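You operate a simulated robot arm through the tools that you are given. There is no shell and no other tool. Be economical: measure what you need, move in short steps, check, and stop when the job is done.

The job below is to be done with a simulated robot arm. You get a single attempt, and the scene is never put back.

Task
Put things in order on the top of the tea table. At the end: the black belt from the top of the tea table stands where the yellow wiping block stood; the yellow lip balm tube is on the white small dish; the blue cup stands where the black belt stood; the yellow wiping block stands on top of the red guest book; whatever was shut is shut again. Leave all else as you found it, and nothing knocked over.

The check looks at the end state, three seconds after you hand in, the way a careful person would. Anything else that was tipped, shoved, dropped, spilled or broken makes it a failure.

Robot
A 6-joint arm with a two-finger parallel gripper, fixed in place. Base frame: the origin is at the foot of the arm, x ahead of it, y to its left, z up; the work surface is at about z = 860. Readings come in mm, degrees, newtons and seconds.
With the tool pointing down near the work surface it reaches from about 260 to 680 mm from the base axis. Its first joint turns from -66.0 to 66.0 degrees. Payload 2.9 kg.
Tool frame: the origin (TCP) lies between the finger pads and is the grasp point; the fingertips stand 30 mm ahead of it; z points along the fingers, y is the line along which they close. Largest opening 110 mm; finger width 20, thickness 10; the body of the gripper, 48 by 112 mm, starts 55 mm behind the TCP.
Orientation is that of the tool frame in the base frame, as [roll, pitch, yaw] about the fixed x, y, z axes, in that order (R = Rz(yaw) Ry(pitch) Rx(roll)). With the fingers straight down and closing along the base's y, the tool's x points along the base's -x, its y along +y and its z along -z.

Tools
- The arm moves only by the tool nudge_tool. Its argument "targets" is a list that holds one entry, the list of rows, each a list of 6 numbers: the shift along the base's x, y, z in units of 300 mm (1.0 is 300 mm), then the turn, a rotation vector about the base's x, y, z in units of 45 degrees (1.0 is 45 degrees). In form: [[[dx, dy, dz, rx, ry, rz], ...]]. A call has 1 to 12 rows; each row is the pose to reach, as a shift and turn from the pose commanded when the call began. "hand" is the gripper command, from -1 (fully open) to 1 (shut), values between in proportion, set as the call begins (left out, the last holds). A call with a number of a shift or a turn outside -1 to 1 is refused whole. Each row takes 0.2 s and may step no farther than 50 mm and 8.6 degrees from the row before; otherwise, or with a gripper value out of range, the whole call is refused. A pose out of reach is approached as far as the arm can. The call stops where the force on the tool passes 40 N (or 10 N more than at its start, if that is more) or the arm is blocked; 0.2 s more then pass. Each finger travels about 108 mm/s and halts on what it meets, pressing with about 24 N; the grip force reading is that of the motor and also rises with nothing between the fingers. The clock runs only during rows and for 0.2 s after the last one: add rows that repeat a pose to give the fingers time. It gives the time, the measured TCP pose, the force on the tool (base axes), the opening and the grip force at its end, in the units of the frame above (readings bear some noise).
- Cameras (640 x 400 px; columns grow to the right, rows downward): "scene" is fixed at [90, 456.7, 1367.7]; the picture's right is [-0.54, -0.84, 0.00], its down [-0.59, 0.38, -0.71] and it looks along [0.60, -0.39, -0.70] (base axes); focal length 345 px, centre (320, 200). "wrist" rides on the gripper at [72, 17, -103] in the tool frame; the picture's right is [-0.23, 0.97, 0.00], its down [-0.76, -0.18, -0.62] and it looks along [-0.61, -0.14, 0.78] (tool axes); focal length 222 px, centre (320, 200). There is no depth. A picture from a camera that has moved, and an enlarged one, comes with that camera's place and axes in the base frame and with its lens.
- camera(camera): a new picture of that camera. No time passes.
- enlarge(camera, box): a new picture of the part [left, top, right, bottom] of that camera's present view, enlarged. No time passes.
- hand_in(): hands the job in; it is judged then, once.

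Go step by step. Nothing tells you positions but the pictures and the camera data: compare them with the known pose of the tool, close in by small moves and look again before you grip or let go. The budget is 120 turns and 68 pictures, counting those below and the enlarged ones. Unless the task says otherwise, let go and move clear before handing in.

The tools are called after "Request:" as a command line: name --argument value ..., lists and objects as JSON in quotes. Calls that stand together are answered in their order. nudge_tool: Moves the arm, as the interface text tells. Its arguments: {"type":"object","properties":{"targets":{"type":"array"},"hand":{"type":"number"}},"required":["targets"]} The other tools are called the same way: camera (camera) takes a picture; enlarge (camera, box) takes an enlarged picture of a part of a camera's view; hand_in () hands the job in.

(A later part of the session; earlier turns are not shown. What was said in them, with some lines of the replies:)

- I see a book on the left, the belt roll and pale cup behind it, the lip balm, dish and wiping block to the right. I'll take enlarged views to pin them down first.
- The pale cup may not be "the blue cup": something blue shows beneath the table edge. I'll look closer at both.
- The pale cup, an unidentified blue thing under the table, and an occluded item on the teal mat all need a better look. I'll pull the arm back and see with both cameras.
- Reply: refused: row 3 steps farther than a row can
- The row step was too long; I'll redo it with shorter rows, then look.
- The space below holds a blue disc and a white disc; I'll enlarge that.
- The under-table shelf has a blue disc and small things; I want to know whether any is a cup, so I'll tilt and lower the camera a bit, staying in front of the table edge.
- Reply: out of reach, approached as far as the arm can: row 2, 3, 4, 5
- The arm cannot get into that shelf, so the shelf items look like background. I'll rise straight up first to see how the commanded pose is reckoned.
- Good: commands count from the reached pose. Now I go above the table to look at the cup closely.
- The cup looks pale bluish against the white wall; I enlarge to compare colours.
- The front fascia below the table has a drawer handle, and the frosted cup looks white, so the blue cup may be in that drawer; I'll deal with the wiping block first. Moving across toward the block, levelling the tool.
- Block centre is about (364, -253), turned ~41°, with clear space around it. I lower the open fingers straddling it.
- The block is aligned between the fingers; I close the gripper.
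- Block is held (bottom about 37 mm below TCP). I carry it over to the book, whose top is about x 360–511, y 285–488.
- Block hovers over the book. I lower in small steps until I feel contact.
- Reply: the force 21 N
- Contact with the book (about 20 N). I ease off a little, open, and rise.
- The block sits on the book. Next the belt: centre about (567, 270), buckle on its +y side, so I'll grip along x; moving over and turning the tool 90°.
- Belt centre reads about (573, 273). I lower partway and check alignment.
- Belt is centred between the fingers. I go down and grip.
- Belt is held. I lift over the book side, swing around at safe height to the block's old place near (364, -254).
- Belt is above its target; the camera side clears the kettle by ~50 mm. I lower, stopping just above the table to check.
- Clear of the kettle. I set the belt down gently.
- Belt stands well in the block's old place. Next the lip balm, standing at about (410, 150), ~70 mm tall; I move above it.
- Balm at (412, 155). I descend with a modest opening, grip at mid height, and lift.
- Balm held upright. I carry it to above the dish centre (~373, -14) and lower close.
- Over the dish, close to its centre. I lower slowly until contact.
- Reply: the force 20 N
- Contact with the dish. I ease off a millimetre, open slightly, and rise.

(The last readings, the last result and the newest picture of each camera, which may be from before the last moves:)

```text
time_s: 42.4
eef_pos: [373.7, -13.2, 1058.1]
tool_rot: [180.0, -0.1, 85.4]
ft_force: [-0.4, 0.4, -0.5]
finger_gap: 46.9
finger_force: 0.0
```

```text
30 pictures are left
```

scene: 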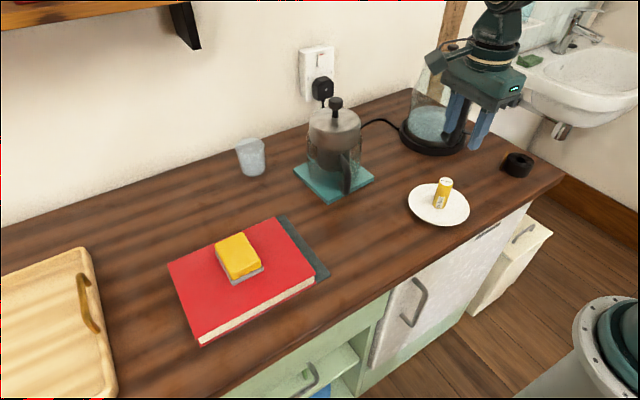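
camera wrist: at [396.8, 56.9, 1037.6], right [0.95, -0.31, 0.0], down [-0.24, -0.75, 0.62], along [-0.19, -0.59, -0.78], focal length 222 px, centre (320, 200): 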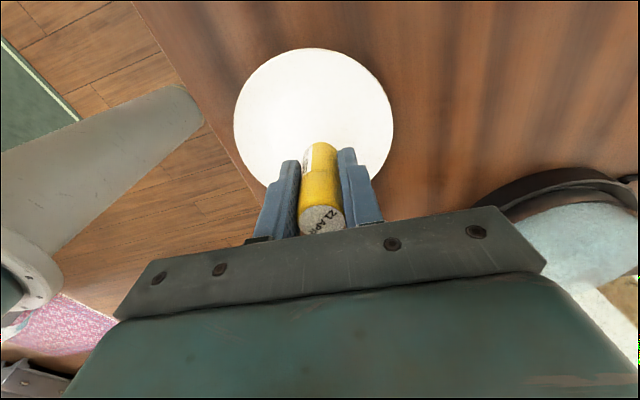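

Balm stands on the dish. The remaining question is which cup is "blue": I enlarge the shelf's blue object, and the table cup again.

Request:
enlarge --camera "scene" --box '[290, 350, 370, 400]'

Request:
nudge_tool --targets '[[[-0.06, 0.13, 0, 0, 0, 0.16], [-0.12, 0.26, 0, 0, 0, 0.32], [-0.18, 0.39, 0, 0, 0, 0.48], [-0.24, 0.52, 0, 0, 0, 0.64], [-0.3, 0.65, 0, 0, 0, 0.8], [-0.36, 0.78, 0, 0, 0, 0.96]]]'

Request:
nudge_tool --targets '[[[-0.06, 0.1, -0.03, 0, 0, 0.17], [-0.1, 0.2, -0.06, 0, 0, 0.34], [-0.14, 0.25, -0.1, 0, 0, 0.51], [-0.17, 0.25, -0.1, 0, 0, 0.68], [-0.2, 0.25, -0.1, 0, 0, 0.85], [-0.2, 0.25, -0.1, 0, 0, 1.0]]]'

Request:
camera --camera "wrist"

```text
8.00 times, centred on (330, 375) of scene
camera zoom: at [90.0, 456.7, 1367.7], right [-0.54, -0.84, 0.0], down [-0.59, 0.38, -0.71], along [0.6, -0.39, -0.7], focal length 2757 px, centre (240, -1200)
```

zoom: 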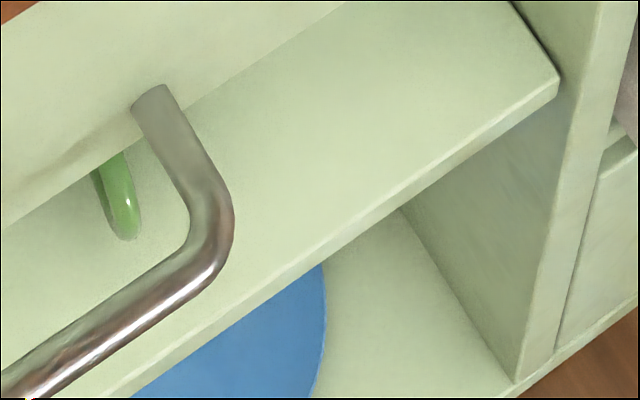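

```text
time_s: 43.8
eef_pos: [266.6, 220.4, 1058.0]
tool_rot: [-180.0, 0.0, 128.6]
ft_force: [-1.0, -0.3, 0.0]
finger_gap: 46.9
finger_force: 0.1
```

```text
time_s: 45.2
eef_pos: [205.8, 294.6, 1025.8]
tool_rot: [-180.0, -0.1, 173.6]
ft_force: [0.2, -0.1, 0.9]
finger_gap: 47.0
finger_force: 0.0
```

```text
28 pictures are left
camera wrist: at [135.3, 320.2, 1129.6], right [0.33, 0.94, 0.0], down [0.74, -0.26, 0.62], along [0.59, -0.21, -0.78], focal length 222 px, centre (320, 200)
```

wrist: 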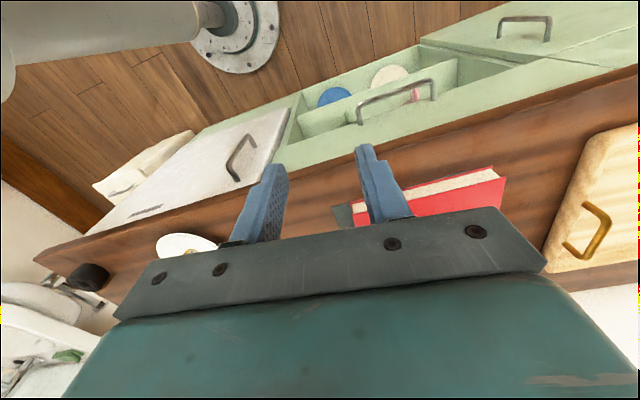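

The green thing is a mug handle on an inner shelf. I enlarge the cubby to see what else sits there.

Request:
enlarge --camera "wrist" --box '[270, 50, 480, 150]'

```text
3.05 times, centred on (375, 100) of wrist
camera zoom: at [135.3, 320.2, 1129.6], right [0.33, 0.94, 0.0], down [0.74, -0.26, 0.62], along [0.59, -0.21, -0.78], focal length 677 px, centre (152, 505)
```

zoom: 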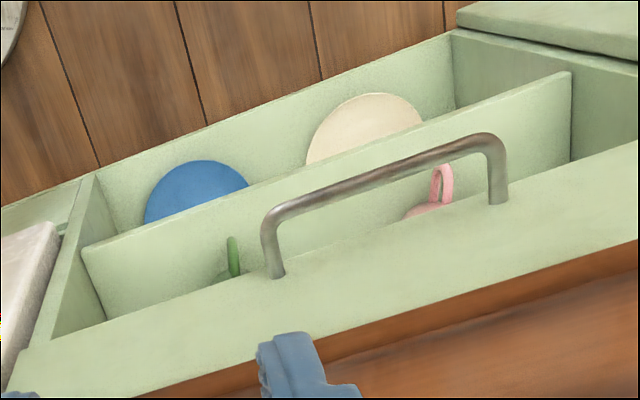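

The cubby only holds mugs' backs and plates, deep under the overhanging top and out of this arm's reach (drawer handle too, tucked under the edge near z 709). So the pale bluish cup on the table, at about (686, 253), is the cup meant. It is beyond straight-down reach, so I'll come in tilted forward ~40°.

Request:
nudge_tool --targets '[[[0.14, -0.02, 0.03, 0, 0, 0.02], [0.28, -0.04, 0.06, 0, 0, 0.04], [0.42, -0.06, 0.09, 0, 0, 0.06], [0.56, -0.08, 0.12, 0, 0, 0.08], [0.7, -0.1, 0.15, 0, 0, 0.1], [0.84, -0.12, 0.18, 0, 0, 0.12], [0.98, -0.14, 0.18, 0, 0, 0.142]]]' --hand -1

Request:
nudge_tool --targets '[[[0, 0, 0, 0, -0.18, 0], [0, 0, 0, 0, -0.36, 0], [0, 0, 0, 0, -0.54, 0], [0, 0, 0, 0, -0.72, 0], [0, 0, 0, 0, -0.89, 0]]]'

Request:
camera --camera "wrist"

```text
time_s: 46.8
eef_pos: [499.9, 251.8, 1079.3]
tool_rot: [180.0, -0.1, 179.9]
ft_force: [-0.2, -0.9, 0.1]
finger_gap: 110.0
finger_force: 0.2
```

```text
time_s: 48.0
eef_pos: [499.3, 251.4, 1082.3]
tool_rot: [179.9, 40.1, 179.9]
ft_force: [-0.4, -0.2, 0.5]
finger_gap: 110.1
finger_force: 0.2
```

```text
26 pictures are left
camera wrist: at [377.8, 269.3, 1113.2], right [0.18, 0.97, 0.15], down [0.18, -0.18, 0.97], along [0.97, -0.14, -0.21], focal length 222 px, centre (320, 200)
```

wrist: 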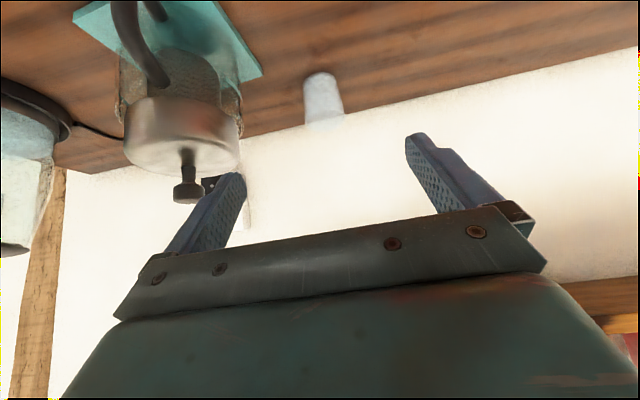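

Cup is straight ahead at roughly (680, 253). I move down and forward to stand just short of it.

Request:
nudge_tool --targets '[[[0.075, 0, -0.1, 0, 0, 0], [0.15, 0, -0.2, 0, 0, 0], [0.225, 0, -0.3, 0, 0, 0], [0.3, 0.005, -0.4, 0, 0, 0], [0.33, 0.005, -0.47, 0, 0, 0]]]'

Request:
camera --camera "wrist"

Request:
camera --camera "scene"

```text
time_s: 49.2
eef_pos: [599.0, 253.3, 940.2]
tool_rot: [180.0, 40.0, 179.9]
ft_force: [-0.2, -0.4, 0.3]
finger_gap: 110.0
finger_force: 0.1
```

```text
25 pictures are left
camera wrist: at [477.4, 270.7, 972.5], right [0.18, 0.97, 0.15], down [0.18, -0.18, 0.97], along [0.97, -0.14, -0.21], focal length 222 px, centre (320, 200)
```

wrist: 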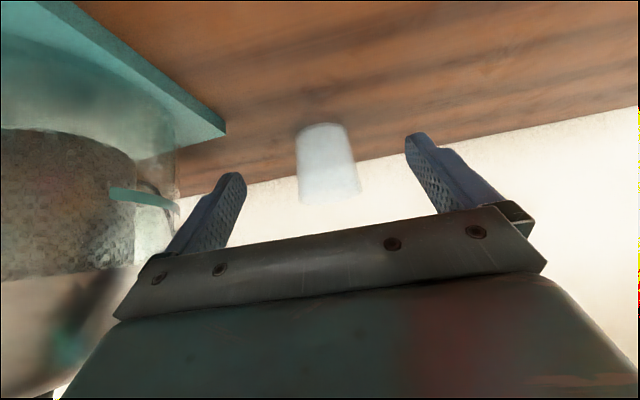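

```text
24 pictures are left
```

scene: 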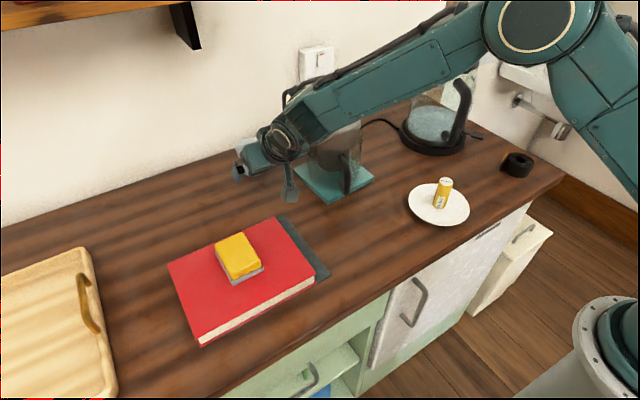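

Cup is centred laterally between the fingers. I lower to z≈908 and slide forward around it.

Request:
nudge_tool --targets '[[[0.04, 0.003, -0.06, 0, 0, 0], [0.08, 0.003, -0.106, 0, 0, 0], [0.16, 0.003, -0.106, 0, 0, 0], [0.22, 0.003, -0.106, 0, 0, 0]]]'

Request:
camera --camera "wrist"

Request:
enlarge --camera "scene" --box '[200, 100, 380, 230]'

```text
time_s: 50.2
eef_pos: [665.2, 255.1, 908.9]
tool_rot: [179.8, 40.0, 179.8]
ft_force: [0.9, 0.1, 0.3]
finger_gap: 110.1
finger_force: 0.1
```

```text
23 pictures are left
camera wrist: at [543.3, 271.7, 940.4], right [0.18, 0.97, 0.15], down [0.18, -0.18, 0.97], along [0.97, -0.14, -0.21], focal length 222 px, centre (320, 200)
```

wrist: 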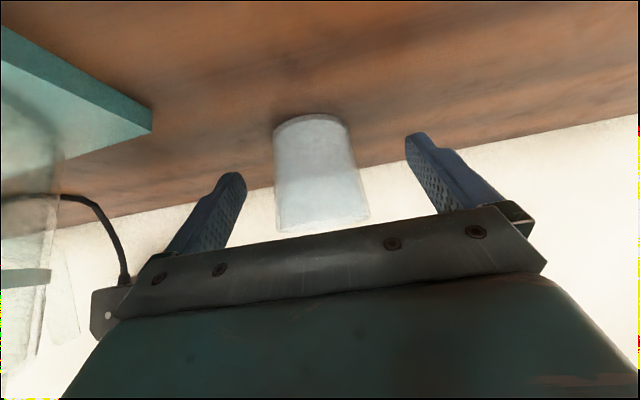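

```text
3.08 times, centred on (290, 165) of scene
camera zoom: at [90.0, 456.6, 1367.7], right [-0.54, -0.84, 0.0], down [-0.59, 0.38, -0.71], along [0.6, -0.39, -0.7], focal length 1060 px, centre (412, 308)
```

zoom: 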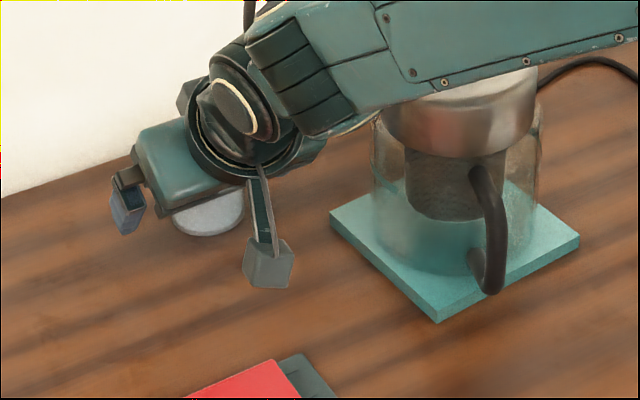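

Cup axis is about x=690; I go 22 mm farther and close on it.

Request:
nudge_tool --targets '[[[0.04, -0.002, 0, 0, 0, 0], [0.073, -0.002, 0, 0, 0, 0]]]'

Request:
nudge_tool --targets '[[[0, 0, 0, 0, 0, 0], [0, 0, 0, 0, 0, 0], [0, 0, 0, 0, 0, 0]]]' --hand 0.6

Request:
camera --camera "wrist"

```text
time_s: 50.8
eef_pos: [686.9, 254.1, 907.1]
tool_rot: [179.9, 39.9, 179.9]
ft_force: [-0.8, 0.2, 0.9]
finger_gap: 110.1
finger_force: 0.0
```

```text
time_s: 51.6
eef_pos: [686.9, 253.6, 907.9]
tool_rot: [-180.0, 40.0, 179.9]
ft_force: [0.0, -0.4, 0.3]
finger_gap: 62.0
finger_force: 24.2
```

```text
21 pictures are left
camera wrist: at [564.8, 271.3, 940.3], right [0.18, 0.97, 0.15], down [0.18, -0.18, 0.97], along [0.97, -0.14, -0.21], focal length 222 px, centre (320, 200)
```

wrist: 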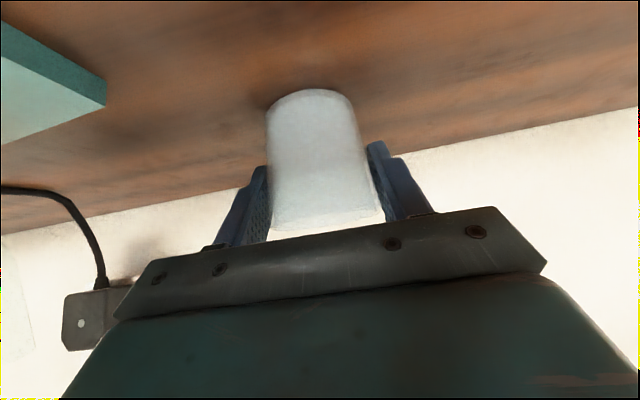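

Cup gripped (62 mm). I lift and bring it back to the belt's old spot (573, 275).

Request:
nudge_tool --targets '[[[0, 0, 0.05, 0, 0, 0], [-0.01, 0, 0.13, 0, 0, 0], [-0.13, 0.02, 0.14, 0, 0, 0], [-0.26, 0.05, 0.14, 0, 0, 0], [-0.387, 0.069, 0.14, 0, 0, 0], [-0.387, 0.069, 0.07, 0, 0, 0]]]'

Request:
camera --camera "wrist"

Request:
camera --camera "scene"

```text
time_s: 53.0
eef_pos: [569.6, 275.4, 928.9]
tool_rot: [179.9, 39.9, 179.8]
ft_force: [-0.4, -0.2, -0.4]
finger_gap: 62.1
finger_force: 23.5
```

```text
20 pictures are left
camera wrist: at [448.4, 292.3, 961.0], right [0.18, 0.97, 0.15], down [0.18, -0.18, 0.97], along [0.97, -0.14, -0.21], focal length 222 px, centre (320, 200)
```

wrist: 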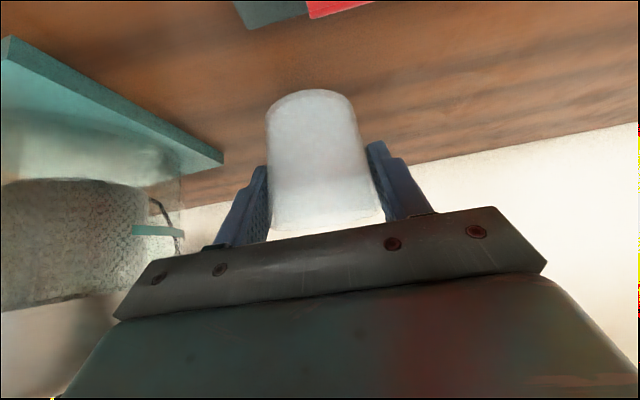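

```text
19 pictures are left
```

scene: 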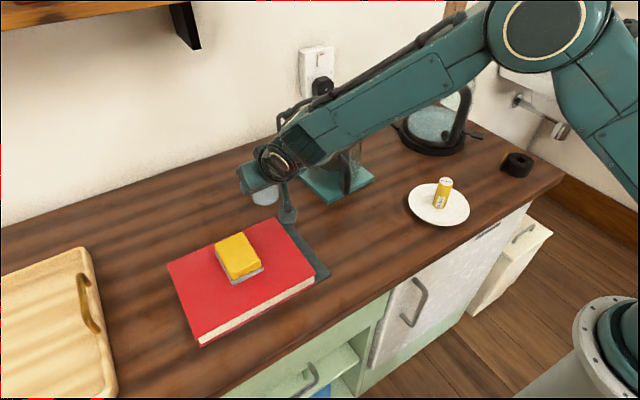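

Cup hangs over the belt's old spot. I lower it to the table gently.

Request:
nudge_tool --targets '[[[0, 0, -0.035, 0, 0, 0], [0, 0, -0.058, 0, 0, 0], [0, 0, -0.068, 0, 0, 0], [0, 0, -0.073, 0, 0, 0]]]'

```text
time_s: 54.0
eef_pos: [570.2, 273.9, 907.3]
tool_rot: [179.8, 40.1, 179.8]
ft_force: [-1.8, -1.1, 4.6]
finger_gap: 62.0
finger_force: 24.3
```

Contact felt. I open and back out along the tool axis.

Request:
nudge_tool --targets '[[[0, 0, 0, 0, 0, 0], [0, 0, 0, 0, 0, 0], [0, 0, 0, 0, 0, 0]]]' --hand -0.8

Request:
nudge_tool --targets '[[[-0.05, 0, 0.06, 0, 0, 0], [-0.12, 0, 0.15, 0, 0, 0], [-0.2, 0, 0.26, 0, 0, 0], [-0.28, 0, 0.38, 0, 0, 0], [-0.36, -0.05, 0.5, 0, 0, 0]]]'

Request:
camera --camera "wrist"

Request:
camera --camera "scene"

```text
time_s: 54.8
eef_pos: [570.4, 275.0, 907.7]
tool_rot: [179.9, 40.0, -180.0]
ft_force: [0.0, 0.1, 0.0]
finger_gap: 99.0
finger_force: 0.0
```

```text
time_s: 56.0
eef_pos: [462.2, 260.6, 1058.7]
tool_rot: [-180.0, 39.9, 179.9]
ft_force: [0.6, -0.9, -0.3]
finger_gap: 99.1
finger_force: 0.0
```

```text
18 pictures are left
camera wrist: at [341.1, 277.3, 1089.6], right [0.17, 0.97, 0.15], down [0.18, -0.18, 0.97], along [0.97, -0.14, -0.21], focal length 222 px, centre (320, 200)
```

wrist: 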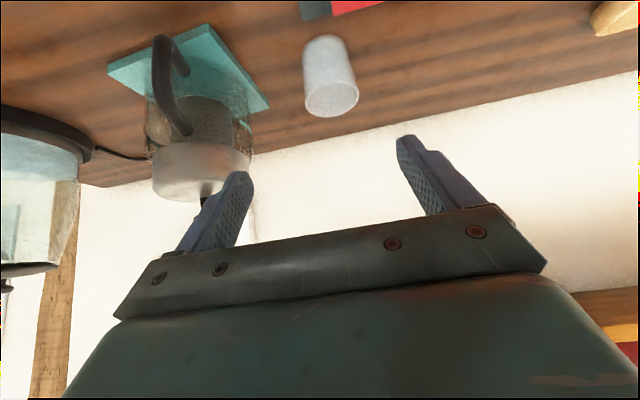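

```text
17 pictures are left
```

scene: 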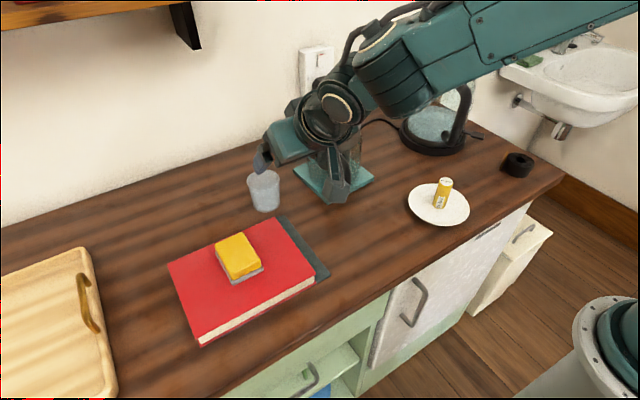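

The cup stands where the belt was. I level the tool and move clear to check everything.

Request:
nudge_tool --targets '[[[-0.1, -0.02, 0.06, 0, 0.17, 0], [-0.2, -0.04, 0.12, 0, 0.34, 0], [-0.28, -0.1, 0.18, 0, 0.51, 0], [-0.34, -0.2, 0.2, 0, 0.68, 0], [-0.4, -0.3, 0.2, 0, 0.85, 0]]]'

Request:
camera --camera "scene"

Request:
enlarge --camera "scene" --box '[150, 80, 400, 350]'

Request:
camera --camera "wrist"

```text
time_s: 57.2
eef_pos: [342.4, 169.0, 1117.8]
tool_rot: [-180.0, 1.7, 179.9]
ft_force: [-1.2, -0.3, -0.4]
finger_gap: 99.2
finger_force: 0.0
```

```text
16 pictures are left
```

scene: 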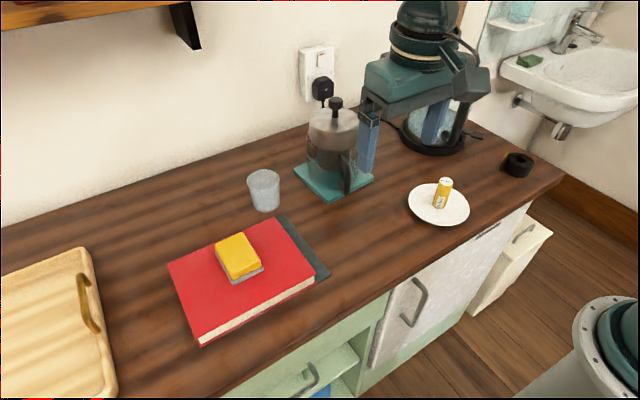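

```text
1.48 times, centred on (275, 215) of scene
camera zoom: at [90.0, 456.7, 1367.7], right [-0.54, -0.84, 0.0], down [-0.59, 0.38, -0.71], along [0.6, -0.39, -0.7], focal length 510 px, centre (387, 178)
```

zoom: 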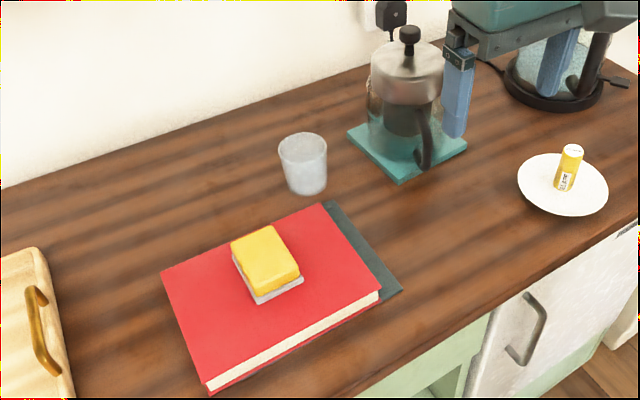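

```text
14 pictures are left
camera wrist: at [266.9, 186.4, 1218.1], right [0.23, 0.97, 0.01], down [0.74, -0.18, 0.65], along [0.63, -0.14, -0.76], focal length 222 px, centre (320, 200)
```

wrist: 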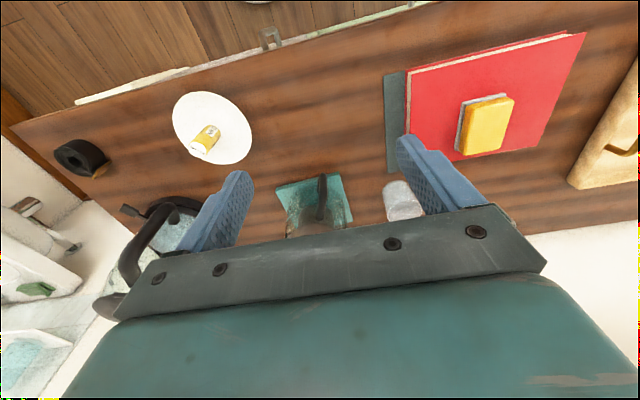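

Everything asked for is in place and nothing else seems to have moved, with the arm clear of the table items, so I'm handing it in.

Request:
hand_in

```text
The job is handed in.
```

I've handed the job in with all four things moved, but I had to judge which cup was "the blue cup". I took it to be the pale, frosted cup on the table. It was the only cup on the table, but close up it looks nearer to white than blue.

- **Belt:** it stands where the yellow wiping block was.
- **Lip balm:** it stands upright on the white dish.
- **Cup:** the pale cup stands where the belt was.
- **Wiping block:** it sits on top of the red guest book.

I opened nothing, so whatever was shut stayed shut. I left the drawer under the table closed because its handle looked out of the arm's reach, so I couldn't rule out another cup inside. The last pictures show nothing else moved or tipped.
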